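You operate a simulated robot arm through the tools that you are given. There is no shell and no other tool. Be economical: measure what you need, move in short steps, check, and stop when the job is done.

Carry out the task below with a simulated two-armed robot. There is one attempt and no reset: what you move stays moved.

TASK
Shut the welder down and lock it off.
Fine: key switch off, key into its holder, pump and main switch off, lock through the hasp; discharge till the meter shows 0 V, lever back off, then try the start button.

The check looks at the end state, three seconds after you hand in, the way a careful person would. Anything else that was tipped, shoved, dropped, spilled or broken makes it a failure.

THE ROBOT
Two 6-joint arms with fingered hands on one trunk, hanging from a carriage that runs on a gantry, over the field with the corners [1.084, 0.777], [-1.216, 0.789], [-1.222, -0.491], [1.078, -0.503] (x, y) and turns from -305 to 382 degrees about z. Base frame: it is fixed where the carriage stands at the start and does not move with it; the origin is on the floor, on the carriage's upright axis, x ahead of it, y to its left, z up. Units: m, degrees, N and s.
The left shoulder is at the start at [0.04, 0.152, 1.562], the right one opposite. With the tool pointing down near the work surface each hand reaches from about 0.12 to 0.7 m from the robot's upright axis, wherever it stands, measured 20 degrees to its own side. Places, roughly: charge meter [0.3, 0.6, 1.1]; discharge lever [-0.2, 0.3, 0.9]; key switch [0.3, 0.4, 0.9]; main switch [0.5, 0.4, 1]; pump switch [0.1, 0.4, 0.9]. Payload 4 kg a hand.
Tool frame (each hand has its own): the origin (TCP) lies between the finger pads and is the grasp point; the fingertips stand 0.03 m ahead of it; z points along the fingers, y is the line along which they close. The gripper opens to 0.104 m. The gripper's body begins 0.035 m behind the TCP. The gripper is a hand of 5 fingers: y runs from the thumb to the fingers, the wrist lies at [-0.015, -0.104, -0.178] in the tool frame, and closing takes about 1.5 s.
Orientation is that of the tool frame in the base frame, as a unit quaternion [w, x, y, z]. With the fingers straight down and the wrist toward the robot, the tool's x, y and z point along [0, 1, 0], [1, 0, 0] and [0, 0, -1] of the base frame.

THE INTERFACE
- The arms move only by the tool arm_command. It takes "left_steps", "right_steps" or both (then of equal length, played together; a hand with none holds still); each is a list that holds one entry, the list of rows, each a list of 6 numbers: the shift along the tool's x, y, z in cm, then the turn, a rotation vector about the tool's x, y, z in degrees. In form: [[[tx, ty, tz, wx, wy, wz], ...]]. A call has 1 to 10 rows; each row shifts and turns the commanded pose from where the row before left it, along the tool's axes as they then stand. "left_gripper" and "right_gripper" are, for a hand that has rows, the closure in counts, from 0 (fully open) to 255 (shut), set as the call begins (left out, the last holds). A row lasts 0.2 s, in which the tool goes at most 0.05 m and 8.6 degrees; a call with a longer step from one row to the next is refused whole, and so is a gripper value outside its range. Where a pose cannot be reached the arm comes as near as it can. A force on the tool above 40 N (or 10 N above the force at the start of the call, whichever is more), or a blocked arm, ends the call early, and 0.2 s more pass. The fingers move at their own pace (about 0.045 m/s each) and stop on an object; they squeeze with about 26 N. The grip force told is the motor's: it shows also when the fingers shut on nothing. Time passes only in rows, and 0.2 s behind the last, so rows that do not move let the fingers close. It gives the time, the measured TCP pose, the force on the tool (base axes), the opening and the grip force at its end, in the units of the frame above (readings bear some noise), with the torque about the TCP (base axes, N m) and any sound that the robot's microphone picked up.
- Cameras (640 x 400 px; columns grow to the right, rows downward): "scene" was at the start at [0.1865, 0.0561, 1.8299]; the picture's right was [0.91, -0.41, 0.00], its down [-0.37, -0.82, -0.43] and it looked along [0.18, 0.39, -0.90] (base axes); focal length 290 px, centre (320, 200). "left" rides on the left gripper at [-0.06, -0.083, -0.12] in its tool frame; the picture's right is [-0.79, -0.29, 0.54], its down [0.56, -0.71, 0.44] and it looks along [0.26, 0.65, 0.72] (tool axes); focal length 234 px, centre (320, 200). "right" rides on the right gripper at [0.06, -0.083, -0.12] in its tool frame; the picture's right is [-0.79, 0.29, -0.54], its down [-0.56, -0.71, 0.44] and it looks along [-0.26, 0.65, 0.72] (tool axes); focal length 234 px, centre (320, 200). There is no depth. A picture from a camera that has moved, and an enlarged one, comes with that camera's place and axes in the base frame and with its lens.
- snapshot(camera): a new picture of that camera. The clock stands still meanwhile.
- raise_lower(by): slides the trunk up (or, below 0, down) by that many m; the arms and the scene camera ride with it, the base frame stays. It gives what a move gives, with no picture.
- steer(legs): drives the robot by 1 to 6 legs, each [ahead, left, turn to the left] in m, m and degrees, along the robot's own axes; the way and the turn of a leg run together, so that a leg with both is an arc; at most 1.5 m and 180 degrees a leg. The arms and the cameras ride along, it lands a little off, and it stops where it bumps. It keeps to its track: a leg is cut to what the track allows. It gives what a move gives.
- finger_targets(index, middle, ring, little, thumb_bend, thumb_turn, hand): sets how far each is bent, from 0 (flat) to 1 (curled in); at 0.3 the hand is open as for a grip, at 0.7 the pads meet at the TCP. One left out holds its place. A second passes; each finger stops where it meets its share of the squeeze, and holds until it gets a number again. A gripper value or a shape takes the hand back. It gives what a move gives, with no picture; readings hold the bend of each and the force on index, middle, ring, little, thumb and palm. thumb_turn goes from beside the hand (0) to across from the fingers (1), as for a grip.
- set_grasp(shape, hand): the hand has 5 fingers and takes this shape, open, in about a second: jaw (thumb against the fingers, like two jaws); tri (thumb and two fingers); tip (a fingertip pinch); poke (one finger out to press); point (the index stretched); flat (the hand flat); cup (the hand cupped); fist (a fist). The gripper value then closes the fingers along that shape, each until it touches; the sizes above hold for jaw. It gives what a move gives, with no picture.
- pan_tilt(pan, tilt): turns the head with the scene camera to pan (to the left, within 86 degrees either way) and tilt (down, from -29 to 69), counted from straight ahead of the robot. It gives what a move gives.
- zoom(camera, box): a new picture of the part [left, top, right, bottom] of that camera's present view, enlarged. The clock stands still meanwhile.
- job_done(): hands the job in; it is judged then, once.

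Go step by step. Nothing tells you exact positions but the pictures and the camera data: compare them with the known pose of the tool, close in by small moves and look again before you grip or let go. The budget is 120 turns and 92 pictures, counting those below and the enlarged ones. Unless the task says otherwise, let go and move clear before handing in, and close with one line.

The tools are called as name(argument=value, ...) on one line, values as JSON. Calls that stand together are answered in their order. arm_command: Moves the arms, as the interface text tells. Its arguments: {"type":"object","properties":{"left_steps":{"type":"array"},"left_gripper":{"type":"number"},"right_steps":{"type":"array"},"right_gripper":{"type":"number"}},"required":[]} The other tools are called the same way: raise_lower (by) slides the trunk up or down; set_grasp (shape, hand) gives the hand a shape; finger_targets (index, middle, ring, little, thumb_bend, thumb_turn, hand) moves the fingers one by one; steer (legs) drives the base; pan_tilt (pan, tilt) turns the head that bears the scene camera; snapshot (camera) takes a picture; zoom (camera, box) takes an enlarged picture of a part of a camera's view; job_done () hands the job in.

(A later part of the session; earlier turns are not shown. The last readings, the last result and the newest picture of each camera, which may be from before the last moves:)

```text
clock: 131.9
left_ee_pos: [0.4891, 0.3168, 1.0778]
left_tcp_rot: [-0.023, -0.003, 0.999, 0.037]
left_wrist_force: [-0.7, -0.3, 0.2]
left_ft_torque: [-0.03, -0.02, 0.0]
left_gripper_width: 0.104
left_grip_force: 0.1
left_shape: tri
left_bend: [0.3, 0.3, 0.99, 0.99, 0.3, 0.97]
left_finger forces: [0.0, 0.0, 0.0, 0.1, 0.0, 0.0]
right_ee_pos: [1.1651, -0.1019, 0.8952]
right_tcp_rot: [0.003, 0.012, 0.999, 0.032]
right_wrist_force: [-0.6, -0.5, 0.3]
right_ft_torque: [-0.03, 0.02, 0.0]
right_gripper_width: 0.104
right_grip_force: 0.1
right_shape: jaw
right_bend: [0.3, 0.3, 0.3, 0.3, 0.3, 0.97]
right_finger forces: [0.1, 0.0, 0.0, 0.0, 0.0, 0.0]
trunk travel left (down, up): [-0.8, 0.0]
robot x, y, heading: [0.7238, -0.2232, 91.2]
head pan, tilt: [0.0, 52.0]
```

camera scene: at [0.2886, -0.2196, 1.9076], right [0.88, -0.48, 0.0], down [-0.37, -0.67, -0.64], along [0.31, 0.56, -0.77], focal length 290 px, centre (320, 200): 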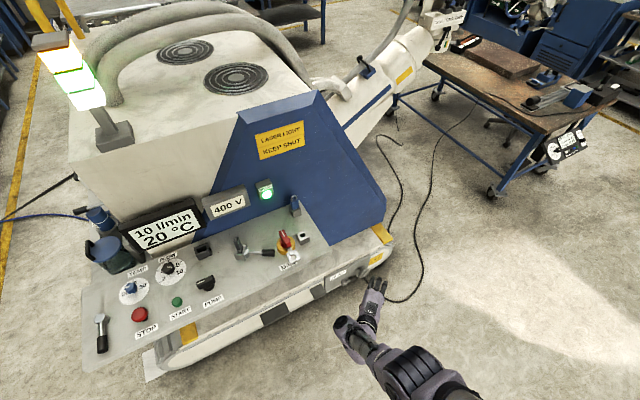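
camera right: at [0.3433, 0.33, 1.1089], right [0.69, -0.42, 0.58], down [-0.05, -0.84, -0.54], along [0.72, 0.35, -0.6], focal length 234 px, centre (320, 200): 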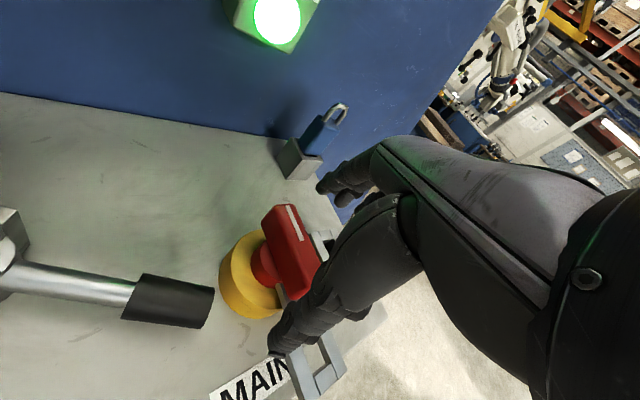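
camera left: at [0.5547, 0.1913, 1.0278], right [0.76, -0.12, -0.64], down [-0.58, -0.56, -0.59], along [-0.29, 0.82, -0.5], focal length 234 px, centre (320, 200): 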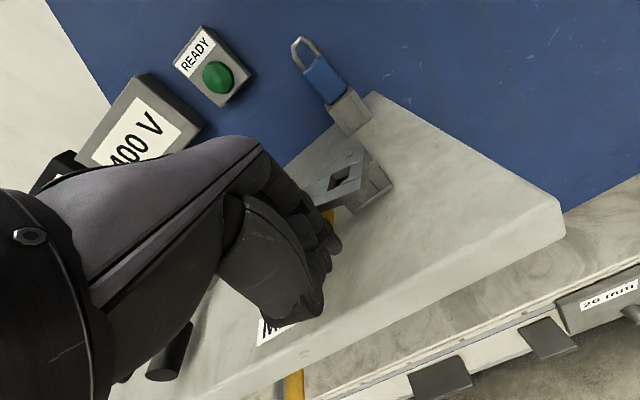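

arm_command(left_steps=[[[0, 0, 0, 0, 0, 0], [0, 0, 0, 0, 0, 0], [0, 0, 0, 0, 0, 0]]], left_gripper=110)

steer(legs=[[0.11, -0.04, 0]])

snapshot(camera="left")

```text
clock: 132.7
left_ee_pos: [0.4899, 0.3177, 1.0756]
left_tcp_rot: [-0.023, -0.002, 0.999, 0.036]
left_wrist_force: [0.1, -0.4, 0.3]
left_ft_torque: [0.01, 0.02, -0.01]
left_gripper_width: 0.0598
left_grip_force: 0.2
left_shape: tri
left_bend: [0.74, 0.42, 0.99, 0.99, 0.66, 0.99]
left_finger forces: [0.0, 0.0, 0.0, 0.0, 0.0, 0.1]
right_ee_pos: [1.1652, -0.1019, 0.8949]
right_tcp_rot: [0.003, 0.013, 0.999, 0.03]
right_wrist_force: [-0.3, 0.5, 0.1]
right_ft_torque: [0.02, -0.01, 0.0]
right_gripper_width: 0.1041
right_grip_force: 0.1
right_shape: jaw
right_bend: [0.3, 0.3, 0.3, 0.3, 0.3, 0.97]
right_finger forces: [0.1, 0.0, 0.1, 0.0, 0.0, 0.1]
trunk travel left (down, up): [-0.8, 0.0]
robot x, y, heading: [0.7239, -0.2193, 91.2]
head pan, tilt: [0.0, 52.0]
```

```text
clock: 134.0
left_ee_pos: [0.5253, 0.4276, 1.0768]
left_tcp_rot: [-0.024, -0.003, 0.999, 0.037]
left_wrist_force: [-0.5, -0.5, 0.4]
left_ft_torque: [0.0, -0.01, 0.0]
left_gripper_width: 0.0597
left_grip_force: 0.0
left_shape: tri
left_bend: [0.74, 0.42, 0.99, 0.99, 0.66, 0.99]
left_finger forces: [0.0, 0.0, 0.1, 0.0, 0.0, 0.0]
right_ee_pos: [1.2017, 0.0102, 0.8951]
right_tcp_rot: [0.004, 0.012, 0.999, 0.031]
right_wrist_force: [0.5, -0.8, 0.2]
right_ft_torque: [0.03, -0.01, -0.03]
right_gripper_width: 0.1038
right_grip_force: 0.1
right_shape: jaw
right_bend: [0.3, 0.3, 0.3, 0.3, 0.3, 0.97]
right_finger forces: [0.1, 0.0, 0.1, 0.1, 0.1, 0.1]
trunk travel left (down, up): [-0.8, 0.0]
robot x, y, heading: [0.7586, -0.1082, 91.4]
head pan, tilt: [0.0, 52.0]
```

```text
13 pictures are left
camera left: at [0.5912, 0.3362, 1.1869], right [0.76, -0.24, -0.6], down [-0.58, -0.68, -0.46], along [-0.29, 0.7, -0.66], focal length 234 px, centre (320, 200)
```

left: 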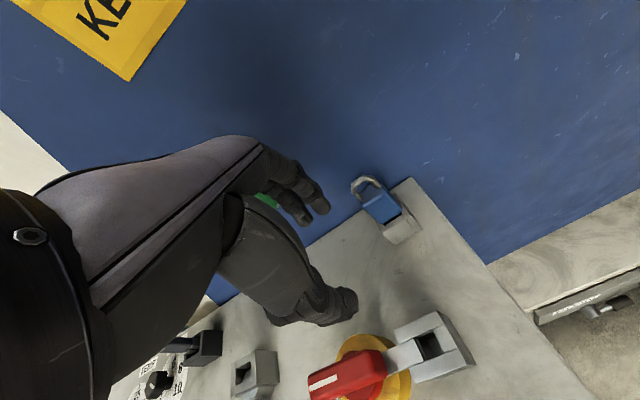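

I'll set the fingers by hand to a 5 cm gap, since the tri closure curls the index first. Then I'll move above the padlock at (0.565, 0.497).

finger_targets(hand="left", index=0.45, middle=0.45, thumb_bend=0.45)

steer(legs=[[0.069, -0.037, 0]])

snapshot(camera="left")

```text
clock: 135.0
left_ee_pos: [0.5239, 0.4284, 1.0768]
left_tcp_rot: [-0.023, -0.003, 0.999, 0.037]
left_wrist_force: [0.3, 0.2, 0.4]
left_ft_torque: [-0.03, 0.0, -0.02]
left_gripper_width: 0.0646
left_grip_force: 0.1
left_shape: fingers
left_bend: [0.45, 0.45, 0.99, 0.99, 0.45, 0.99]
left_finger forces: [0.1, 0.0, 0.0, 0.1, 0.1, 0.0]
right_ee_pos: [1.2027, 0.0103, 0.894]
right_tcp_rot: [0.003, 0.011, 0.999, 0.032]
right_wrist_force: [-0.1, 0.0, -1.4]
right_ft_torque: [0.0, -0.01, -0.01]
right_gripper_width: 0.1042
right_grip_force: 0.0
right_shape: jaw
right_bend: [0.3, 0.3, 0.3, 0.3, 0.3, 0.97]
right_finger forces: [0.0, 0.1, 0.0, 0.0, 0.0, 0.0]
trunk travel left (down, up): [-0.8, 0.0]
robot x, y, heading: [0.7567, -0.1081, 91.4]
head pan, tilt: [0.0, 52.0]
```

```text
clock: 136.0
left_ee_pos: [0.5596, 0.4982, 1.0771]
left_tcp_rot: [-0.024, -0.003, 0.999, 0.037]
left_wrist_force: [0.7, -0.4, 0.0]
left_ft_torque: [-0.05, 0.0, 0.01]
left_gripper_width: 0.0647
left_grip_force: 0.0
left_shape: fingers
left_bend: [0.45, 0.45, 0.99, 0.99, 0.45, 0.99]
left_finger forces: [0.0, 0.0, 0.0, 0.0, 0.1, 0.0]
right_ee_pos: [1.2368, 0.0801, 0.8952]
right_tcp_rot: [0.003, 0.011, 0.999, 0.031]
right_wrist_force: [-0.1, -0.1, 0.5]
right_ft_torque: [0.0, -0.02, 0.0]
right_gripper_width: 0.1041
right_grip_force: 0.1
right_shape: jaw
right_bend: [0.3, 0.3, 0.3, 0.3, 0.3, 0.97]
right_finger forces: [0.0, 0.1, 0.0, 0.0, 0.1, 0.1]
trunk travel left (down, up): [-0.8, 0.0]
robot x, y, heading: [0.7944, -0.0364, 91.3]
head pan, tilt: [0.0, 52.0]
```

```text
12 pictures are left
camera left: at [0.6255, 0.4057, 1.1869], right [0.76, -0.24, -0.6], down [-0.58, -0.68, -0.46], along [-0.29, 0.7, -0.66], focal length 234 px, centre (320, 200)
```

left: 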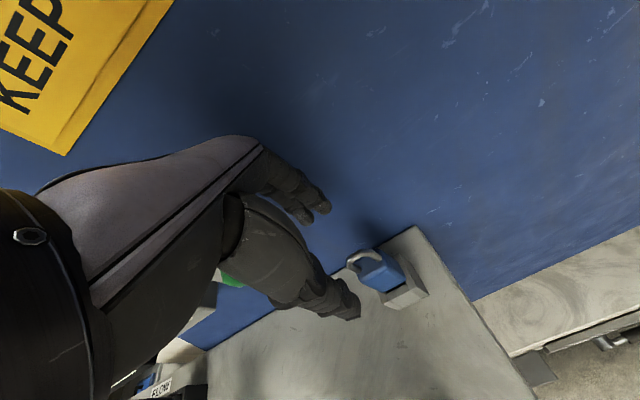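

arm_command(left_steps=[[[-0.3, 0.3, 0, 0, 0, 0], [0, 0, 0, 0, 0, 0]]])

raise_lower(by=-0.09)

finger_targets(hand="left", index=0.8, middle=0.8, thumb_bend=0.8)

snapshot(camera="left")

```text
clock: 136.6
left_ee_pos: [0.5623, 0.5009, 1.0768]
left_tcp_rot: [-0.024, -0.003, 0.999, 0.037]
left_wrist_force: [-0.3, -0.3, -0.4]
left_ft_torque: [-0.02, 0.0, 0.0]
left_gripper_width: 0.065
left_grip_force: 0.0
left_shape: fingers
left_bend: [0.45, 0.45, 0.99, 0.99, 0.45, 0.99]
left_finger forces: [0.1, 0.1, 0.1, 0.0, 0.0, 0.1]
right_ee_pos: [1.2368, 0.0796, 0.895]
right_tcp_rot: [0.003, 0.011, 0.999, 0.032]
right_wrist_force: [-0.3, 0.1, -0.1]
right_ft_torque: [0.03, 0.02, -0.04]
right_gripper_width: 0.1041
right_grip_force: 0.0
right_shape: jaw
right_bend: [0.3, 0.3, 0.3, 0.3, 0.3, 0.97]
right_finger forces: [0.0, 0.0, 0.1, 0.0, 0.1, 0.0]
trunk travel left (down, up): [-0.8, 0.0]
robot x, y, heading: [0.7904, -0.0386, 91.4]
head pan, tilt: [0.0, 52.0]
```

```text
clock: 137.9
left_ee_pos: [0.5631, 0.5008, 0.9881]
left_tcp_rot: [-0.024, -0.004, 0.999, 0.036]
left_wrist_force: [-0.2, 0.1, 0.0]
left_ft_torque: [-0.01, 0.0, 0.07]
left_gripper_width: 0.0646
left_grip_force: 0.0
left_shape: fingers
left_bend: [0.45, 0.45, 0.99, 0.99, 0.45, 0.99]
left_finger forces: [0.0, 0.0, 0.0, 0.0, 0.0, 0.0]
right_ee_pos: [1.237, 0.08, 0.8044]
right_tcp_rot: [0.003, 0.012, 0.999, 0.031]
right_wrist_force: [-0.4, 0.1, 0.8]
right_ft_torque: [0.02, 0.03, 0.01]
right_gripper_width: 0.1044
right_grip_force: 0.1
right_shape: jaw
right_bend: [0.3, 0.3, 0.3, 0.3, 0.3, 0.97]
right_finger forces: [0.0, 0.1, 0.0, 0.0, 0.0, 0.0]
trunk travel left (down, up): [-0.71, 0.09]
robot x, y, heading: [0.794, -0.0369, 91.3]
head pan, tilt: [0.0, 52.0]
```

```text
clock: 138.9
left_ee_pos: [0.563, 0.502, 0.9869]
left_tcp_rot: [-0.023, -0.003, 0.999, 0.037]
left_wrist_force: [0.5, 1.1, 0.6]
left_ft_torque: [-0.01, -0.01, -0.01]
left_gripper_width: 0.0188
left_grip_force: 18.2
left_shape: fingers
left_bend: [0.72, 0.72, 0.99, 0.99, 0.62, 0.97]
left_finger forces: [10.2, 8.0, 0.0, 0.0, 17.8, 0.0]
right_ee_pos: [1.2363, 0.0796, 0.805]
right_tcp_rot: [0.003, 0.011, 0.999, 0.032]
right_wrist_force: [1.0, -0.5, 0.8]
right_ft_torque: [0.0, 0.0, -0.03]
right_gripper_width: 0.1041
right_grip_force: 0.0
right_shape: jaw
right_bend: [0.3, 0.3, 0.3, 0.3, 0.3, 0.97]
right_finger forces: [0.0, 0.0, 0.0, 0.0, 0.1, 0.1]
trunk travel left (down, up): [-0.71, 0.09]
robot x, y, heading: [0.7913, -0.0415, 91.4]
head pan, tilt: [0.0, 52.0]
```

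```text
11 pictures are left
camera left: at [0.6283, 0.409, 1.097], right [0.76, -0.24, -0.6], down [-0.58, -0.68, -0.46], along [-0.29, 0.7, -0.66], focal length 234 px, centre (320, 200)
```

left: 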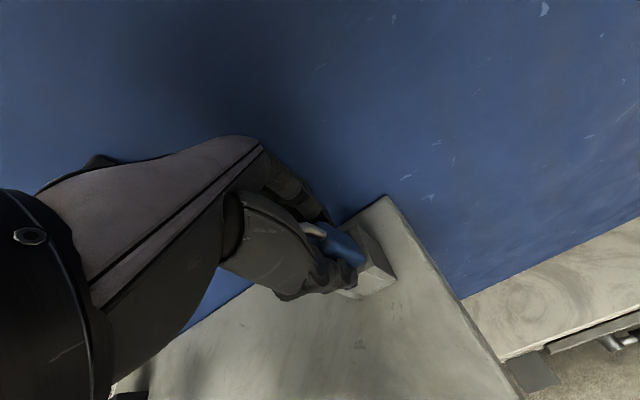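

Padlock gripped, with its centre about 6 mm robot-side of the TCP. I'll lift it out and carry it over the collar (TCP target 0.532, 0.374).

raise_lower(by=0.09)

steer(legs=[[-0.127, 0.034, 0]])

snapshot(camera="left")

```text
clock: 140.1
left_ee_pos: [0.5623, 0.5006, 1.0768]
left_tcp_rot: [-0.023, -0.003, 0.999, 0.037]
left_wrist_force: [0.8, 0.4, -1.9]
left_ft_torque: [0.01, 0.01, -0.02]
left_gripper_width: 0.019
left_grip_force: 17.6
left_shape: fingers
left_bend: [0.72, 0.72, 0.99, 0.99, 0.62, 0.97]
left_finger forces: [9.8, 7.8, 0.0, 0.1, 17.9, 0.1]
right_ee_pos: [1.2367, 0.0792, 0.8953]
right_tcp_rot: [0.003, 0.012, 0.999, 0.032]
right_wrist_force: [0.1, -0.3, 0.5]
right_ft_torque: [0.03, 0.01, 0.02]
right_gripper_width: 0.1039
right_grip_force: 0.1
right_shape: jaw
right_bend: [0.3, 0.3, 0.3, 0.3, 0.3, 0.97]
right_finger forces: [0.0, 0.0, 0.0, 0.1, 0.1, 0.0]
trunk travel left (down, up): [-0.8, 0.0]
robot x, y, heading: [0.7957, -0.0367, 91.4]
head pan, tilt: [0.0, 52.0]
```

```text
clock: 141.4
left_ee_pos: [0.5315, 0.3722, 1.0771]
left_tcp_rot: [-0.024, -0.003, 0.999, 0.037]
left_wrist_force: [-0.8, -0.6, -0.9]
left_ft_torque: [-0.02, -0.01, -0.05]
left_gripper_width: 0.019
left_grip_force: 17.3
left_shape: fingers
left_bend: [0.72, 0.72, 0.99, 0.99, 0.62, 0.97]
left_finger forces: [9.8, 7.8, 0.1, 0.0, 17.9, 0.1]
right_ee_pos: [1.2057, -0.0481, 0.8952]
right_tcp_rot: [0.004, 0.012, 0.999, 0.031]
right_wrist_force: [-0.5, 0.3, -1.3]
right_ft_torque: [-0.01, -0.02, 0.0]
right_gripper_width: 0.1039
right_grip_force: 0.0
right_shape: jaw
right_bend: [0.3, 0.3, 0.3, 0.3, 0.3, 0.97]
right_finger forces: [0.1, 0.0, 0.0, 0.0, 0.0, 0.0]
trunk travel left (down, up): [-0.8, 0.0]
robot x, y, heading: [0.762, -0.1658, 91.5]
head pan, tilt: [0.0, 52.0]
```

```text
10 pictures are left
camera left: at [0.5979, 0.2814, 1.1868], right [0.76, -0.24, -0.6], down [-0.58, -0.68, -0.46], along [-0.29, 0.7, -0.66], focal length 234 px, centre (320, 200)
```

left: 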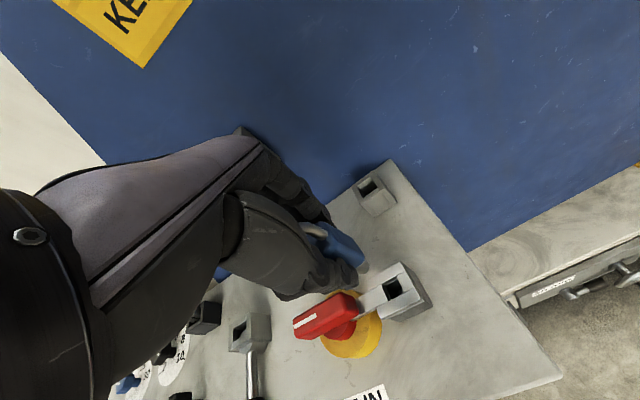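

arm_command(left_steps=[[[0.35, 0, 0, 0, 0, 0], [0, 0, 0, 0, 0, 0]]])

raise_lower(by=-0.058)

zoom(camera="left", box=[290, 190, 450, 330])

```text
clock: 142.0
left_ee_pos: [0.5289, 0.3739, 1.0785]
left_tcp_rot: [-0.025, -0.003, 0.999, 0.037]
left_wrist_force: [0.0, 0.1, -2.4]
left_ft_torque: [0.02, -0.02, -0.04]
left_gripper_width: 0.0192
left_grip_force: 17.6
left_shape: fingers
left_bend: [0.72, 0.72, 0.99, 0.99, 0.62, 0.97]
left_finger forces: [9.9, 7.9, 0.1, 0.1, 17.7, 0.0]
right_ee_pos: [1.2059, -0.0482, 0.8947]
right_tcp_rot: [0.003, 0.012, 0.999, 0.032]
right_wrist_force: [0.2, 0.2, 0.7]
right_ft_torque: [0.01, 0.01, 0.02]
right_gripper_width: 0.1041
right_grip_force: 0.0
right_shape: jaw
right_bend: [0.3, 0.3, 0.3, 0.3, 0.3, 0.97]
right_finger forces: [0.0, 0.0, 0.0, 0.1, 0.1, 0.1]
trunk travel left (down, up): [-0.8, 0.0]
robot x, y, heading: [0.7615, -0.1665, 91.3]
head pan, tilt: [0.0, 52.0]
```

```text
clock: 143.0
left_ee_pos: [0.5292, 0.3758, 1.0214]
left_tcp_rot: [-0.024, -0.003, 0.999, 0.038]
left_wrist_force: [-0.4, -3.8, 13.2]
left_ft_torque: [-0.14, -0.06, -0.05]
left_gripper_width: 0.0188
left_grip_force: 19.3
left_shape: fingers
left_bend: [0.73, 0.73, 0.99, 0.99, 0.62, 0.97]
left_finger forces: [10.1, 8.8, 0.1, 0.1, 19.3, 0.1]
right_ee_pos: [1.2065, -0.0475, 0.8372]
right_tcp_rot: [0.003, 0.012, 0.999, 0.031]
right_wrist_force: [0.5, 0.5, 0.5]
right_ft_torque: [0.02, 0.04, -0.03]
right_gripper_width: 0.1042
right_grip_force: 0.2
right_shape: jaw
right_bend: [0.3, 0.3, 0.3, 0.3, 0.3, 0.97]
right_finger forces: [0.0, 0.0, 0.1, 0.1, 0.0, 0.0]
trunk travel left (down, up): [-0.742, 0.058]
robot x, y, heading: [0.7574, -0.1664, 91.3]
head pan, tilt: [0.0, 52.0]
```

```text
2.86 times, centred on (370, 260) of left
camera zoom: at [0.5939, 0.2827, 1.1307], right [0.76, -0.24, -0.6], down [-0.58, -0.67, -0.46], along [-0.29, 0.7, -0.65], focal length 669 px, centre (177, 29)
```

zoom: 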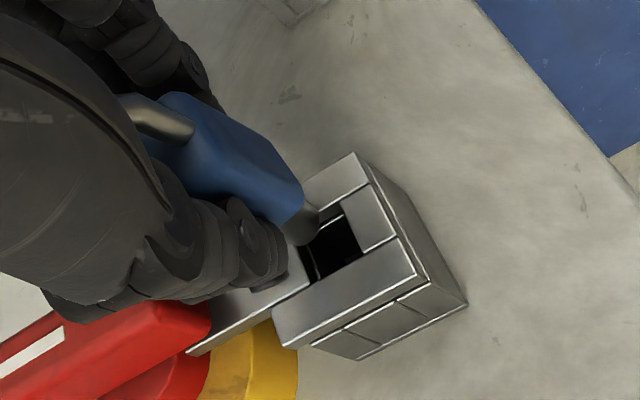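

The padlock has a peg underneath, now resting 9 mm too far back. I'll lift, shift −y 9 mm and +x 1 mm, and lower.

arm_command(left_steps=[[[0, 0, -0.7, 0, 0, 0], [-0.1, -0.9, 0, 0, 0, 0], [0, 0, 0, 0, 0, 0], [0, 0, 0.4, 0, 0, 0], [0, 0, 0.4, 0, 0, 0], [0, 0, 0.3, 0, 0, 0], [0, 0, 0, 0, 0, 0]]])

zoom(camera="left", box=[290, 190, 450, 330])

```text
clock: 144.6
left_ee_pos: [0.5293, 0.3661, 1.0144]
left_tcp_rot: [-0.024, -0.003, 0.999, 0.036]
left_wrist_force: [1.1, 0.4, -1.2]
left_ft_torque: [0.02, -0.06, 0.05]
left_gripper_width: 0.0189
left_grip_force: 17.6
left_shape: fingers
left_bend: [0.73, 0.73, 0.99, 0.99, 0.62, 0.97]
left_finger forces: [9.7, 7.7, 0.0, 0.1, 17.6, 0.0]
right_ee_pos: [1.2047, -0.047, 0.838]
right_tcp_rot: [0.003, 0.012, 0.999, 0.032]
right_wrist_force: [-0.8, -0.7, -0.4]
right_ft_torque: [-0.03, 0.02, 0.02]
right_gripper_width: 0.1036
right_grip_force: 0.0
right_shape: jaw
right_bend: [0.3, 0.3, 0.3, 0.3, 0.3, 0.97]
right_finger forces: [0.0, 0.1, 0.1, 0.0, 0.0, 0.1]
trunk travel left (down, up): [-0.742, 0.058]
robot x, y, heading: [0.7594, -0.1657, 91.6]
head pan, tilt: [0.0, 52.0]
```

```text
2.86 times, centred on (370, 260) of left
camera zoom: at [0.5954, 0.2734, 1.1239], right [0.76, -0.24, -0.6], down [-0.58, -0.68, -0.46], along [-0.29, 0.7, -0.66], focal length 669 px, centre (177, 29)
```

zoom: 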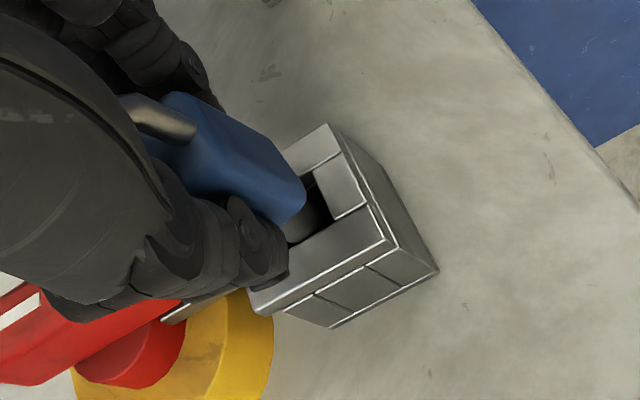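

The peg is entering the window with no force. I'll continue down until it seats.

arm_command(left_steps=[[[0, 0, 0.4, 0, 0, 0], [0, 0, 0.4, 0, 0, 0], [0, 0, 0.4, 0, 0, 0], [0, 0, 0.4, 0, 0, 0], [0, 0, 0.4, 0, 0, 0], [0, 0, 0.4, 0, 0, 0], [0, 0, 0, 0, 0, 0]]])

zoom(camera="left", box=[290, 190, 450, 330])

```text
clock: 146.2
left_ee_pos: [0.5284, 0.3677, 0.9902]
left_tcp_rot: [-0.024, -0.003, 0.999, 0.038]
left_wrist_force: [0.2, 3.0, 0.7]
left_ft_torque: [0.13, -0.06, 0.01]
left_gripper_width: 0.019
left_grip_force: 17.9
left_shape: fingers
left_bend: [0.72, 0.73, 0.99, 0.99, 0.62, 0.96]
left_finger forces: [11.0, 8.2, 0.1, 0.0, 16.8, 0.0]
right_ee_pos: [1.2061, -0.0472, 0.8371]
right_tcp_rot: [0.003, 0.012, 0.999, 0.033]
right_wrist_force: [-1.0, -0.1, -0.3]
right_ft_torque: [-0.01, 0.02, 0.01]
right_gripper_width: 0.1038
right_grip_force: 0.1
right_shape: jaw
right_bend: [0.3, 0.3, 0.3, 0.3, 0.3, 0.97]
right_finger forces: [0.0, 0.0, 0.0, 0.0, 0.0, 0.1]
trunk travel left (down, up): [-0.742, 0.058]
robot x, y, heading: [0.7608, -0.1675, 91.4]
head pan, tilt: [0.0, 52.0]
```

```text
2.86 times, centred on (370, 260) of left
camera zoom: at [0.5941, 0.2751, 1.1004], right [0.76, -0.24, -0.6], down [-0.58, -0.68, -0.46], along [-0.29, 0.7, -0.65], focal length 669 px, centre (177, 29)
```

zoom: 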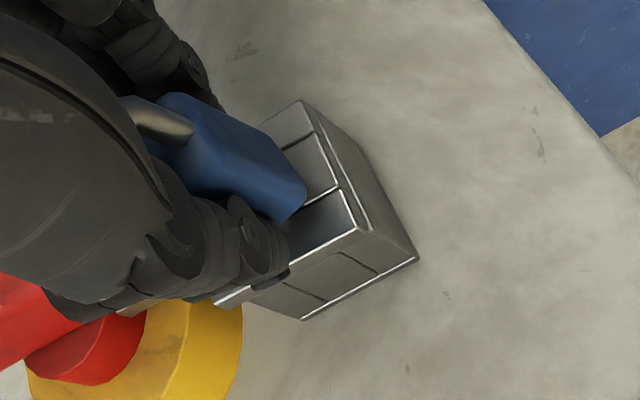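

arm_command(left_steps=[[[0, 0, 0.3, 0, 0, 0], [0, 0, 0.3, 0, 0, 0], [0, 0, 0.2, 0, 0, 0], [0, 0, 0, 0, 0, 0]]])

finger_targets(hand="left", index=0.45, middle=0.45, thumb_bend=0.45)

raise_lower(by=0.058)

arm_command(left_steps=[[[0, 0, -1, 0, 0, 0], [0, 0, -1, 0, 0, 0], [0, 0, -1, 0, 0, 0], [0, 0, 0, 0, 0, 0]]])

snapshot(camera="left")

```text
clock: 147.2
left_ee_pos: [0.5281, 0.3701, 0.9846]
left_tcp_rot: [-0.023, -0.002, 0.999, 0.038]
left_wrist_force: [3.9, 0.0, 15.4]
left_ft_torque: [-0.19, -0.18, 0.02]
left_gripper_width: 0.0188
left_grip_force: 18.6
left_shape: fingers
left_bend: [0.73, 0.73, 0.99, 0.99, 0.63, 0.96]
left_finger forces: [10.5, 9.0, 0.0, 0.0, 17.3, 0.0]
right_ee_pos: [1.2075, -0.0455, 0.8377]
right_tcp_rot: [0.003, 0.012, 0.999, 0.033]
right_wrist_force: [-0.1, -0.5, 0.2]
right_ft_torque: [-0.02, -0.01, 0.01]
right_gripper_width: 0.1041
right_grip_force: 0.1
right_shape: jaw
right_bend: [0.3, 0.3, 0.3, 0.3, 0.3, 0.97]
right_finger forces: [0.0, 0.1, 0.0, 0.1, 0.0, 0.1]
trunk travel left (down, up): [-0.742, 0.058]
robot x, y, heading: [0.7581, -0.1637, 91.6]
head pan, tilt: [0.0, 52.0]
```

```text
clock: 148.2
left_ee_pos: [0.5284, 0.3676, 0.9833]
left_tcp_rot: [-0.024, -0.003, 0.999, 0.037]
left_wrist_force: [-0.7, 0.8, 0.3]
left_ft_torque: [-0.01, -0.02, 0.01]
left_gripper_width: 0.0645
left_grip_force: 0.0
left_shape: fingers
left_bend: [0.45, 0.45, 0.99, 0.99, 0.45, 0.99]
left_finger forces: [0.0, 0.0, 0.1, 0.1, 0.0, 0.1]
right_ee_pos: [1.2059, -0.0468, 0.8359]
right_tcp_rot: [0.003, 0.012, 0.999, 0.031]
right_wrist_force: [-0.1, 0.3, -0.3]
right_ft_torque: [0.0, 0.02, -0.02]
right_gripper_width: 0.1043
right_grip_force: 0.1
right_shape: jaw
right_bend: [0.3, 0.3, 0.3, 0.3, 0.3, 0.97]
right_finger forces: [0.0, 0.1, 0.1, 0.0, 0.1, 0.0]
trunk travel left (down, up): [-0.742, 0.058]
robot x, y, heading: [0.7632, -0.1624, 91.4]
head pan, tilt: [0.0, 52.0]
```

```text
clock: 149.2
left_ee_pos: [0.5275, 0.3678, 1.042]
left_tcp_rot: [-0.024, -0.003, 0.999, 0.036]
left_wrist_force: [-0.1, 0.7, 0.0]
left_ft_torque: [0.0, -0.02, 0.0]
left_gripper_width: 0.0646
left_grip_force: 0.1
left_shape: fingers
left_bend: [0.45, 0.45, 0.99, 0.99, 0.45, 0.99]
left_finger forces: [0.1, 0.0, 0.0, 0.0, 0.1, 0.0]
right_ee_pos: [1.206, -0.0478, 0.8958]
right_tcp_rot: [0.003, 0.012, 0.999, 0.031]
right_wrist_force: [0.8, 0.4, -0.1]
right_ft_torque: [-0.01, 0.02, 0.0]
right_gripper_width: 0.1037
right_grip_force: 0.1
right_shape: jaw
right_bend: [0.3, 0.3, 0.3, 0.3, 0.3, 0.97]
right_finger forces: [0.0, 0.0, 0.0, 0.1, 0.0, 0.1]
trunk travel left (down, up): [-0.8, 0.0]
robot x, y, heading: [0.7608, -0.1636, 91.4]
head pan, tilt: [0.0, 52.0]
```

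```text
clock: 150.2
left_ee_pos: [0.529, 0.3665, 1.0713]
left_tcp_rot: [-0.024, -0.003, 0.999, 0.037]
left_wrist_force: [0.5, -0.5, -0.1]
left_ft_torque: [0.02, 0.05, -0.01]
left_gripper_width: 0.0646
left_grip_force: 0.1
left_shape: fingers
left_bend: [0.45, 0.45, 0.99, 0.99, 0.45, 0.99]
left_finger forces: [0.0, 0.0, 0.0, 0.0, 0.0, 0.0]
right_ee_pos: [1.2056, -0.0482, 0.895]
right_tcp_rot: [0.002, 0.012, 0.999, 0.031]
right_wrist_force: [-0.4, -0.2, 0.3]
right_ft_torque: [0.01, 0.02, 0.02]
right_gripper_width: 0.1041
right_grip_force: 0.1
right_shape: jaw
right_bend: [0.3, 0.3, 0.3, 0.3, 0.3, 0.97]
right_finger forces: [0.1, 0.1, 0.0, 0.1, 0.1, 0.0]
trunk travel left (down, up): [-0.8, 0.0]
robot x, y, heading: [0.7602, -0.1665, 91.2]
head pan, tilt: [0.0, 52.0]
```

```text
6 pictures are left
camera left: at [0.5945, 0.2737, 1.1815], right [0.76, -0.24, -0.6], down [-0.58, -0.68, -0.46], along [-0.29, 0.7, -0.66], focal length 234 px, centre (320, 200)
```

left: 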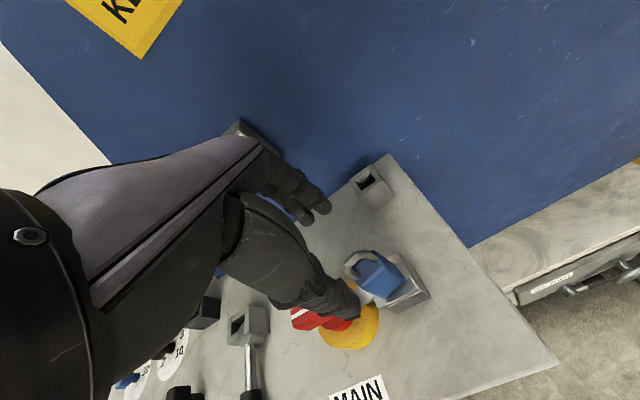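

The padlock sits through the hasp. Next is the discharge lever, with its pivot at about (−0.19, 0.40) and its grip toward me. I'll make a poke finger and go to its left side.

set_grasp(hand="left", shape="poke")

steer(legs=[[-0.02, 0.774, 0]])

snapshot(camera="left")

```text
clock: 151.1
left_ee_pos: [0.5284, 0.3667, 1.0723]
left_tcp_rot: [-0.024, -0.003, 0.999, 0.037]
left_wrist_force: [-0.6, 0.1, -0.7]
left_ft_torque: [0.0, -0.04, -0.01]
left_gripper_width: 0.0003
left_grip_force: 0.1
left_shape: poke
left_bend: [0.7, 0.7, 0.99, 0.99, 1.0, 1.0]
left_finger forces: [0.1, 0.0, 0.0, 0.0, 0.1, 0.0]
right_ee_pos: [1.2055, -0.049, 0.8947]
right_tcp_rot: [0.003, 0.012, 0.999, 0.032]
right_wrist_force: [-0.5, -0.6, 0.0]
right_ft_torque: [-0.01, 0.04, -0.02]
right_gripper_width: 0.1038
right_grip_force: 0.2
right_shape: jaw
right_bend: [0.3, 0.3, 0.3, 0.3, 0.3, 0.97]
right_finger forces: [0.0, 0.0, 0.0, 0.0, 0.0, 0.0]
trunk travel left (down, up): [-0.8, 0.0]
robot x, y, heading: [0.7602, -0.167, 91.4]
head pan, tilt: [0.0, 52.0]
```

```text
clock: 155.2
left_ee_pos: [-0.2497, 0.3165, 1.0716]
left_tcp_rot: [-0.024, -0.012, 0.999, 0.037]
left_wrist_force: [-0.6, 0.1, 0.6]
left_ft_torque: [0.02, 0.04, -0.03]
left_gripper_width: 0.0
left_grip_force: 0.0
left_shape: poke
left_bend: [0.7, 0.7, 0.99, 0.99, 1.0, 1.0]
left_finger forces: [0.0, 0.1, 0.0, 0.0, 0.0, 0.1]
right_ee_pos: [0.436, -0.0852, 0.8952]
right_tcp_rot: [0.003, 0.004, 1.0, 0.031]
right_wrist_force: [0.3, -0.3, -0.6]
right_ft_torque: [0.03, 0.0, -0.01]
right_gripper_width: 0.1041
right_grip_force: 0.0
right_shape: jaw
right_bend: [0.3, 0.3, 0.3, 0.3, 0.3, 0.97]
right_finger forces: [0.0, 0.0, 0.0, 0.1, 0.0, 0.0]
trunk travel left (down, up): [-0.8, 0.0]
robot x, y, heading: [-0.0035, -0.2086, 92.3]
head pan, tilt: [0.0, 52.0]
```

```text
5 pictures are left
camera left: at [-0.1818, 0.2257, 1.1814], right [0.77, -0.23, -0.6], down [-0.56, -0.69, -0.46], along [-0.31, 0.69, -0.66], focal length 234 px, centre (320, 200)
```

left: 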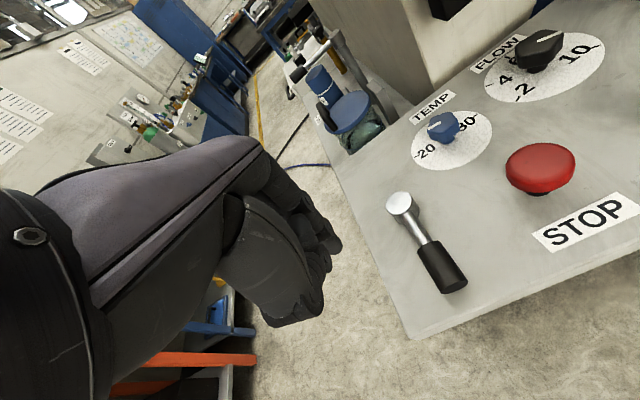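

I see the lever clearly: hub at (−0.196, 0.399), grip centre at (−0.198, 0.315). I'll lower beside it and push toward +x.

raise_lower(by=-0.135)

steer(legs=[[0, -0.09, 0]])

```text
clock: 156.8
left_ee_pos: [-0.2486, 0.3167, 0.9378]
left_tcp_rot: [-0.024, -0.011, 0.999, 0.037]
left_wrist_force: [0.3, 0.3, -0.3]
left_ft_torque: [0.01, 0.02, -0.02]
left_gripper_width: 0.0
left_grip_force: 0.0
left_shape: poke
left_bend: [0.7, 0.7, 0.99, 0.99, 1.0, 1.0]
left_finger forces: [0.0, 0.0, 0.0, 0.0, 0.1, 0.0]
right_ee_pos: [0.4357, -0.0853, 0.7605]
right_tcp_rot: [0.003, 0.002, 1.0, 0.031]
right_wrist_force: [0.0, 0.7, 0.6]
right_ft_torque: [0.01, -0.02, 0.0]
right_gripper_width: 0.1039
right_grip_force: 0.0
right_shape: jaw
right_bend: [0.3, 0.3, 0.3, 0.3, 0.3, 0.97]
right_finger forces: [0.1, 0.0, 0.0, 0.0, 0.1, 0.1]
trunk travel left (down, up): [-0.665, 0.135]
robot x, y, heading: [-0.0024, -0.2092, 92.5]
head pan, tilt: [0.0, 52.0]
```

```text
clock: 157.8
left_ee_pos: [-0.2213, 0.3182, 0.9385]
left_tcp_rot: [-0.041, -0.012, 0.998, 0.036]
left_wrist_force: [-9.6, -0.4, 0.2]
left_ft_torque: [-0.01, 0.15, 0.05]
left_gripper_width: 0.0
left_grip_force: 0.0
left_shape: poke
left_bend: [0.7, 0.7, 0.99, 0.99, 1.0, 1.0]
left_finger forces: [8.8, 0.0, 0.0, 0.1, 0.0, 0.0]
right_ee_pos: [0.4791, -0.0821, 0.7605]
right_tcp_rot: [0.003, 0.001, 1.0, 0.031]
right_wrist_force: [0.0, 0.1, 0.3]
right_ft_torque: [0.02, 0.02, 0.01]
right_gripper_width: 0.1043
right_grip_force: 0.1
right_shape: jaw
right_bend: [0.3, 0.3, 0.3, 0.3, 0.3, 0.97]
right_finger forces: [0.1, 0.0, 0.0, 0.0, 0.0, 0.0]
trunk travel left (down, up): [-0.665, 0.135]
robot x, y, heading: [0.0362, -0.2103, 92.6]
head pan, tilt: [0.0, 52.0]
stopped in leg 1: the force on the tool passed its limit at 54 N (the readings are from after the stop); the commanded pose is now the measured one
```

It's blocked that way, so it must swing toward −x. I'll go around to its right side and push left.

steer(legs=[[0, 0.02, 0]])

raise_lower(by=0.08)

steer(legs=[[0, -0.094, 0]])

raise_lower(by=-0.08)

```text
clock: 158.6
left_ee_pos: [-0.2369, 0.3159, 0.9378]
left_tcp_rot: [-0.039, -0.011, 0.999, 0.036]
left_wrist_force: [-0.4, -0.2, 1.3]
left_ft_torque: [0.03, -0.01, -0.01]
left_gripper_width: 0.0
left_grip_force: 0.1
left_shape: poke
left_bend: [0.7, 0.7, 0.99, 0.99, 1.0, 1.0]
left_finger forces: [0.1, 0.0, 0.0, 0.0, 0.1, 0.0]
right_ee_pos: [0.4588, -0.0832, 0.7606]
right_tcp_rot: [0.003, 0.002, 0.999, 0.032]
right_wrist_force: [-0.7, -1.0, 0.0]
right_ft_torque: [-0.02, -0.01, 0.0]
right_gripper_width: 0.1041
right_grip_force: 0.0
right_shape: jaw
right_bend: [0.3, 0.3, 0.3, 0.3, 0.3, 0.97]
right_finger forces: [0.0, 0.0, 0.1, 0.1, 0.1, 0.0]
trunk travel left (down, up): [-0.665, 0.135]
robot x, y, heading: [0.0202, -0.2061, 92.6]
head pan, tilt: [0.0, 52.0]
```

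```text
clock: 159.8
left_ee_pos: [-0.2364, 0.3163, 1.0186]
left_tcp_rot: [-0.038, -0.012, 0.999, 0.036]
left_wrist_force: [-0.3, 0.3, 0.2]
left_ft_torque: [-0.01, -0.02, -0.02]
left_gripper_width: 0.0
left_grip_force: 0.1
left_shape: poke
left_bend: [0.7, 0.7, 0.99, 0.99, 1.0, 1.0]
left_finger forces: [0.0, 0.0, 0.0, 0.0, 0.0, 0.1]
right_ee_pos: [0.4604, -0.0842, 0.8402]
right_tcp_rot: [0.004, 0.002, 0.999, 0.032]
right_wrist_force: [-0.7, -0.6, 0.0]
right_ft_torque: [-0.01, 0.01, 0.0]
right_gripper_width: 0.1037
right_grip_force: 0.0
right_shape: jaw
right_bend: [0.3, 0.3, 0.3, 0.3, 0.3, 0.97]
right_finger forces: [0.0, 0.0, 0.1, 0.0, 0.1, 0.0]
trunk travel left (down, up): [-0.745, 0.055]
robot x, y, heading: [0.0171, -0.2081, 92.6]
head pan, tilt: [0.0, 52.0]
```

```text
clock: 160.9
left_ee_pos: [-0.1406, 0.3211, 1.0188]
left_tcp_rot: [-0.039, -0.011, 0.999, 0.036]
left_wrist_force: [-0.1, 0.3, 0.0]
left_ft_torque: [-0.01, 0.03, -0.02]
left_gripper_width: 0.0
left_grip_force: 0.0
left_shape: poke
left_bend: [0.7, 0.7, 0.99, 0.99, 1.0, 1.0]
left_finger forces: [0.0, 0.1, 0.0, 0.0, 0.1, 0.1]
right_ee_pos: [0.5566, -0.0794, 0.8412]
right_tcp_rot: [0.003, 0.002, 0.999, 0.032]
right_wrist_force: [-0.9, 0.6, 0.1]
right_ft_torque: [0.0, -0.02, 0.01]
right_gripper_width: 0.1038
right_grip_force: 0.2
right_shape: jaw
right_bend: [0.3, 0.3, 0.3, 0.3, 0.3, 0.97]
right_finger forces: [0.0, 0.0, 0.1, 0.0, 0.0, 0.0]
trunk travel left (down, up): [-0.745, 0.055]
robot x, y, heading: [0.1142, -0.2015, 92.2]
head pan, tilt: [0.0, 52.0]
```

```text
clock: 162.1
left_ee_pos: [-0.1418, 0.3217, 0.9389]
left_tcp_rot: [-0.039, -0.009, 0.999, 0.036]
left_wrist_force: [0.4, 0.3, 0.0]
left_ft_torque: [-0.01, 0.01, -0.03]
left_gripper_width: 0.0
left_grip_force: 0.1
left_shape: poke
left_bend: [0.7, 0.7, 0.99, 0.99, 1.0, 1.0]
left_finger forces: [0.0, 0.0, 0.1, 0.0, 0.1, 0.1]
right_ee_pos: [0.5544, -0.0806, 0.7619]
right_tcp_rot: [0.003, 0.002, 0.999, 0.032]
right_wrist_force: [0.4, -0.2, 0.0]
right_ft_torque: [0.01, 0.02, -0.03]
right_gripper_width: 0.1042
right_grip_force: 0.1
right_shape: jaw
right_bend: [0.3, 0.3, 0.3, 0.3, 0.3, 0.97]
right_finger forces: [0.0, 0.0, 0.1, 0.0, 0.0, 0.0]
trunk travel left (down, up): [-0.665, 0.135]
robot x, y, heading: [0.112, -0.2072, 92.5]
head pan, tilt: [0.0, 52.0]
```

arm_command(left_steps=[[[1.5, 0, 0, 0, 0, 0], [1.5, 0, 0, 0, 0, 0], [1.5, 0, 0, 0, 0, 0], [1.5, 0.2, 0, 0, 0, 0], [1.5, 0.4, 0, 0, 0, 0], [1.5, 0.6, 0, 0, 0, 0], [1.0, 1, 0, 0, 0, 0], [0.5, 1.2, 0, 0, 0, 0]]])

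snapshot(camera="scene")

```text
clock: 163.9
left_ee_pos: [-0.2412, 0.3486, 0.9462]
left_tcp_rot: [-0.033, -0.011, 0.999, 0.034]
left_wrist_force: [13.6, -25.8, 25.4]
left_ft_torque: [-0.42, -0.1, 0.0]
left_gripper_width: 0.0001
left_grip_force: 0.0
left_shape: poke
left_bend: [0.7, 0.7, 0.99, 0.99, 1.0, 1.0]
left_finger forces: [25.7, 15.5, 0.0, 0.1, 0.1, 0.0]
right_ee_pos: [0.5566, -0.0848, 0.7621]
right_tcp_rot: [0.002, 0.002, 1.0, 0.031]
right_wrist_force: [0.0, 0.4, -0.5]
right_ft_torque: [-0.01, 0.01, -0.02]
right_gripper_width: 0.1041
right_grip_force: 0.1
right_shape: jaw
right_bend: [0.3, 0.3, 0.3, 0.3, 0.3, 0.97]
right_finger forces: [0.0, 0.0, 0.0, 0.1, 0.0, 0.0]
trunk travel left (down, up): [-0.665, 0.135]
robot x, y, heading: [0.1152, -0.2077, 92.3]
head pan, tilt: [0.0, 52.0]
stopped in row 8 (left hand): the force on the tool passed its limit at 43 N (the readings are from after the stop); the commanded pose is now the measured one
```

```text
4 pictures are left
camera scene: at [0.104, 0.0282, 1.7748], right [1.0, 0.04, 0.0], down [0.03, -0.79, -0.61], along [-0.03, 0.61, -0.79], focal length 290 px, centre (320, 200)
```

scene: 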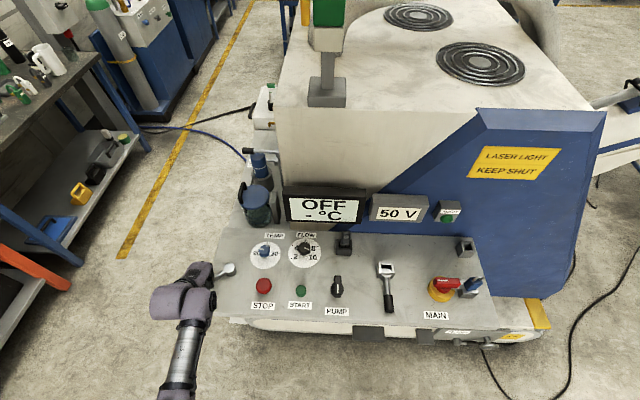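

The meter is down to 50 V and falling. I'll hold the lever there a few seconds and check.

arm_command(left_steps=[[[0, 0, 0, 0, 0, 0], [0, 0, 0, 0, 0, 0], [0, 0, 0, 0, 0, 0], [0, 0, 0, 0, 0, 0], [0, 0, 0, 0, 0, 0], [0, 0, 0, 0, 0, 0], [0, 0, 0, 0, 0, 0], [0, 0, 0, 0, 0, 0], [0, 0, 0, 0, 0, 0], [0, 0, 0, 0, 0, 0]]])

arm_command(left_steps=[[[0, 0, 0, 0, 0, 0], [0, 0, 0, 0, 0, 0], [0, 0, 0, 0, 0, 0], [0, 0, 0, 0, 0, 0], [0, 0, 0, 0, 0, 0], [0, 0, 0, 0, 0, 0], [0, 0, 0, 0, 0, 0], [0, 0, 0, 0, 0, 0], [0, 0, 0, 0, 0, 0], [0, 0, 0, 0, 0, 0]]])

arm_command(left_steps=[[[0, 0, 0, 0, 0, 0], [0, 0, 0, 0, 0, 0], [0, 0, 0, 0, 0, 0], [0, 0, 0, 0, 0, 0], [0, 0, 0, 0, 0, 0], [0, 0, 0, 0, 0, 0], [0, 0, 0, 0, 0, 0], [0, 0, 0, 0, 0, 0], [0, 0, 0, 0, 0, 0], [0, 0, 0, 0, 0, 0]]])

zoom(camera="scene", box=[180, 170, 460, 330])

```text
clock: 166.1
left_ee_pos: [-0.2421, 0.3488, 0.947]
left_tcp_rot: [-0.035, -0.01, 0.999, 0.035]
left_wrist_force: [23.0, -26.5, 31.0]
left_ft_torque: [-0.45, -0.21, 0.02]
left_gripper_width: 0.0001
left_grip_force: 0.0
left_shape: poke
left_bend: [0.7, 0.7, 0.99, 0.99, 1.0, 1.0]
left_finger forces: [32.0, 18.5, 0.0, 0.1, 0.1, 0.0]
right_ee_pos: [0.5578, -0.0825, 0.7614]
right_tcp_rot: [0.004, 0.001, 1.0, 0.031]
right_wrist_force: [-1.0, -0.3, -0.9]
right_ft_torque: [0.0, -0.01, 0.03]
right_gripper_width: 0.104
right_grip_force: 0.1
right_shape: jaw
right_bend: [0.3, 0.3, 0.3, 0.3, 0.3, 0.97]
right_finger forces: [0.0, 0.0, 0.0, 0.1, 0.0, 0.0]
trunk travel left (down, up): [-0.665, 0.135]
robot x, y, heading: [0.113, -0.203, 92.9]
head pan, tilt: [0.0, 52.0]
```

```text
clock: 168.3
left_ee_pos: [-0.2425, 0.3495, 0.9466]
left_tcp_rot: [-0.034, -0.01, 0.999, 0.034]
left_wrist_force: [23.2, -26.5, 30.9]
left_ft_torque: [-0.47, -0.24, 0.0]
left_gripper_width: 0.0
left_grip_force: 0.1
left_shape: poke
left_bend: [0.7, 0.7, 0.99, 0.99, 1.0, 1.0]
left_finger forces: [32.1, 19.2, 0.0, 0.1, 0.1, 0.1]
right_ee_pos: [0.5587, -0.0836, 0.7617]
right_tcp_rot: [0.004, 0.002, 1.0, 0.03]
right_wrist_force: [-0.1, -0.1, 0.1]
right_ft_torque: [0.02, 0.02, 0.02]
right_gripper_width: 0.1044
right_grip_force: 0.1
right_shape: jaw
right_bend: [0.3, 0.3, 0.3, 0.3, 0.3, 0.97]
right_finger forces: [0.0, 0.1, 0.0, 0.0, 0.1, 0.1]
trunk travel left (down, up): [-0.665, 0.135]
robot x, y, heading: [0.113, -0.206, 92.5]
head pan, tilt: [0.0, 52.0]
```

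```text
clock: 170.5
left_ee_pos: [-0.2403, 0.3491, 0.9452]
left_tcp_rot: [-0.034, -0.011, 0.999, 0.035]
left_wrist_force: [23.0, -27.1, 30.4]
left_ft_torque: [-0.45, -0.24, 0.02]
left_gripper_width: 0.0002
left_grip_force: 0.0
left_shape: poke
left_bend: [0.7, 0.7, 0.99, 0.99, 1.0, 1.0]
left_finger forces: [31.8, 19.4, 0.0, 0.0, 0.1, 0.0]
right_ee_pos: [0.5593, -0.0835, 0.7606]
right_tcp_rot: [0.004, 0.002, 1.0, 0.03]
right_wrist_force: [0.1, 0.4, -0.4]
right_ft_torque: [0.03, 0.01, -0.02]
right_gripper_width: 0.1042
right_grip_force: 0.0
right_shape: jaw
right_bend: [0.3, 0.3, 0.3, 0.3, 0.3, 0.97]
right_finger forces: [0.1, 0.1, 0.0, 0.1, 0.0, 0.1]
trunk travel left (down, up): [-0.665, 0.135]
robot x, y, heading: [0.1139, -0.2039, 92.4]
head pan, tilt: [0.0, 52.0]
```

```text
2.29 times, centred on (320, 250) of scene
camera zoom: at [0.1045, 0.0288, 1.7746], right [1.0, 0.04, 0.0], down [0.03, -0.79, -0.61], along [-0.02, 0.61, -0.79], focal length 662 px, centre (320, 86)
```

zoom: 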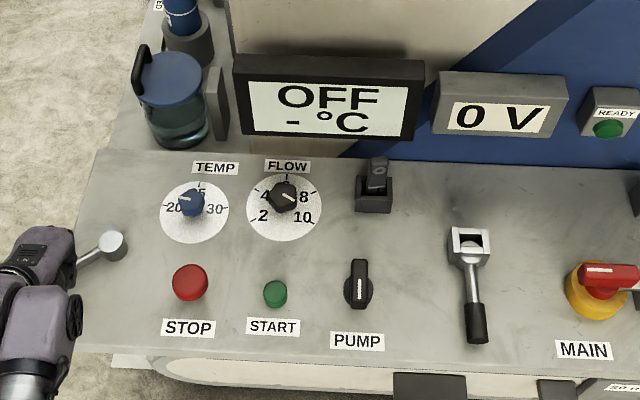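

The meter shows 0 V. Now lever back to off: I'll unload, lift, pass to its far side and lower there.

arm_command(left_steps=[[[-0.5, -1, 0, 0, 0, 0], [0, -0.5, 0, 0, 0, 0]]])

raise_lower(by=0.09)

arm_command(left_steps=[[[1.0, 2.9, 0, 0, 0, 0], [1.0, 2.9, 0, 0, 0, 0], [0.9, 2.8, 0, 0, 0, 0], [0, 0, 0, 0, 0, 0]]])

raise_lower(by=-0.095)

```text
clock: 171.1
left_ee_pos: [-0.2401, 0.3401, 0.9481]
left_tcp_rot: [-0.037, -0.011, 0.999, 0.038]
left_wrist_force: [6.3, 0.8, 15.6]
left_ft_torque: [0.16, 0.12, 0.01]
left_gripper_width: 0.0
left_grip_force: 0.0
left_shape: poke
left_bend: [0.7, 0.7, 0.99, 0.99, 1.0, 1.0]
left_finger forces: [0.1, 16.0, 0.0, 0.0, 0.1, 0.0]
right_ee_pos: [0.5553, -0.0789, 0.7606]
right_tcp_rot: [0.004, 0.001, 0.999, 0.032]
right_wrist_force: [0.1, -0.1, -0.3]
right_ft_torque: [0.04, -0.01, 0.0]
right_gripper_width: 0.1041
right_grip_force: 0.1
right_shape: jaw
right_bend: [0.3, 0.3, 0.3, 0.3, 0.3, 0.97]
right_finger forces: [0.0, 0.1, 0.0, 0.0, 0.0, 0.1]
trunk travel left (down, up): [-0.665, 0.135]
robot x, y, heading: [0.1105, -0.2053, 92.4]
head pan, tilt: [0.0, 52.0]
```

```text
clock: 172.4
left_ee_pos: [-0.2404, 0.3385, 1.0366]
left_tcp_rot: [-0.035, -0.01, 0.999, 0.035]
left_wrist_force: [0.0, 0.3, -0.5]
left_ft_torque: [-0.01, 0.04, -0.01]
left_gripper_width: 0.0002
left_grip_force: 0.0
left_shape: poke
left_bend: [0.7, 0.7, 0.99, 0.99, 1.0, 1.0]
left_finger forces: [0.1, 0.0, 0.0, 0.1, 0.1, 0.0]
right_ee_pos: [0.5556, -0.0806, 0.8495]
right_tcp_rot: [0.003, 0.001, 1.0, 0.031]
right_wrist_force: [0.9, 0.2, -0.2]
right_ft_torque: [0.01, -0.01, -0.06]
right_gripper_width: 0.1038
right_grip_force: 0.1
right_shape: jaw
right_bend: [0.3, 0.3, 0.3, 0.3, 0.3, 0.97]
right_finger forces: [0.0, 0.0, 0.1, 0.1, 0.1, 0.0]
trunk travel left (down, up): [-0.755, 0.045]
robot x, y, heading: [0.1135, -0.2085, 92.5]
head pan, tilt: [0.0, 52.0]
```

```text
clock: 173.4
left_ee_pos: [-0.2707, 0.4225, 1.0451]
left_tcp_rot: [-0.035, -0.01, 0.999, 0.035]
left_wrist_force: [-0.2, 0.3, -0.3]
left_ft_torque: [0.02, 0.0, 0.02]
left_gripper_width: 0.0
left_grip_force: 0.1
left_shape: poke
left_bend: [0.7, 0.7, 0.99, 0.99, 1.0, 1.0]
left_finger forces: [0.0, 0.0, 0.0, 0.0, 0.0, 0.0]
right_ee_pos: [0.5563, -0.0794, 0.8515]
right_tcp_rot: [0.004, 0.002, 1.0, 0.031]
right_wrist_force: [-0.2, -0.9, -0.6]
right_ft_torque: [-0.03, 0.01, -0.01]
right_gripper_width: 0.1037
right_grip_force: 0.2
right_shape: jaw
right_bend: [0.3, 0.3, 0.3, 0.3, 0.3, 0.97]
right_finger forces: [0.0, 0.0, 0.1, 0.0, 0.0, 0.0]
trunk travel left (down, up): [-0.755, 0.045]
robot x, y, heading: [0.1141, -0.2071, 92.4]
head pan, tilt: [0.0, 52.0]
```

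```text
clock: 174.7
left_ee_pos: [-0.2698, 0.423, 0.9498]
left_tcp_rot: [-0.035, -0.01, 0.999, 0.035]
left_wrist_force: [-0.4, 0.8, 0.0]
left_ft_torque: [0.01, 0.0, -0.04]
left_gripper_width: 0.0
left_grip_force: 0.1
left_shape: poke
left_bend: [0.7, 0.7, 0.99, 0.99, 1.0, 1.0]
left_finger forces: [0.0, 0.0, 0.0, 0.0, 0.0, 0.0]
right_ee_pos: [0.5556, -0.0795, 0.7563]
right_tcp_rot: [0.003, 0.003, 1.0, 0.031]
right_wrist_force: [0.5, 0.3, 0.5]
right_ft_torque: [-0.02, 0.0, -0.01]
right_gripper_width: 0.1039
right_grip_force: 0.0
right_shape: jaw
right_bend: [0.3, 0.3, 0.3, 0.3, 0.3, 0.97]
right_finger forces: [0.0, 0.0, 0.0, 0.0, 0.0, 0.0]
trunk travel left (down, up): [-0.66, 0.14]
robot x, y, heading: [0.1098, -0.2028, 92.3]
head pan, tilt: [0.0, 52.0]
```

arm_command(left_steps=[[[0, 0, 1.2, 0, 0, 0], [0.2, -1.75, 0, 0, 0, 0], [0, -1.75, 0, 0, 0, 0], [0, -1.75, 0, 0, 0, 0], [0, -1.75, 0, 0, 0, 0], [-1.0, -1.5, 0, 0, 0, 0], [-1.5, -1.0, 0, 0, 0, 0], [-1.5, -0.5, 0, 0, 0, 0], [-0.8, -0.2, 0, 0, 0, 0]]])

snapshot(camera="left")

```text
clock: 176.7
left_ee_pos: [-0.224, 0.3248, 0.9306]
left_tcp_rot: [-0.037, -0.009, 0.999, 0.036]
left_wrist_force: [-3.4, 0.1, 8.5]
left_ft_torque: [0.03, 0.16, -0.03]
left_gripper_width: 0.0
left_grip_force: 0.1
left_shape: poke
left_bend: [0.7, 0.7, 0.99, 0.99, 1.0, 1.0]
left_finger forces: [1.6, 8.7, 0.0, 0.0, 0.0, 0.0]
right_ee_pos: [0.554, -0.0787, 0.7558]
right_tcp_rot: [0.003, 0.002, 0.999, 0.032]
right_wrist_force: [0.5, 0.0, -0.4]
right_ft_torque: [0.02, 0.04, 0.02]
right_gripper_width: 0.1041
right_grip_force: 0.1
right_shape: jaw
right_bend: [0.3, 0.3, 0.3, 0.3, 0.3, 0.97]
right_finger forces: [0.0, 0.0, 0.1, 0.0, 0.0, 0.0]
trunk travel left (down, up): [-0.66, 0.14]
robot x, y, heading: [0.114, -0.2083, 92.3]
head pan, tilt: [0.0, 52.0]
```

```text
2 pictures are left
camera left: at [-0.1543, 0.2335, 1.0377], right [0.75, -0.23, -0.62], down [-0.58, -0.69, -0.44], along [-0.32, 0.69, -0.65], focal length 234 px, centre (320, 200)
```

left: 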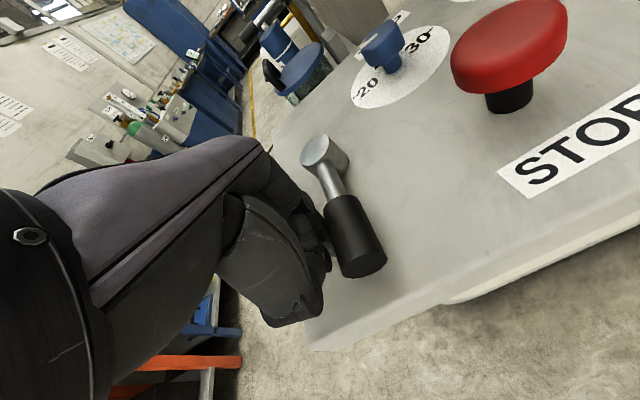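

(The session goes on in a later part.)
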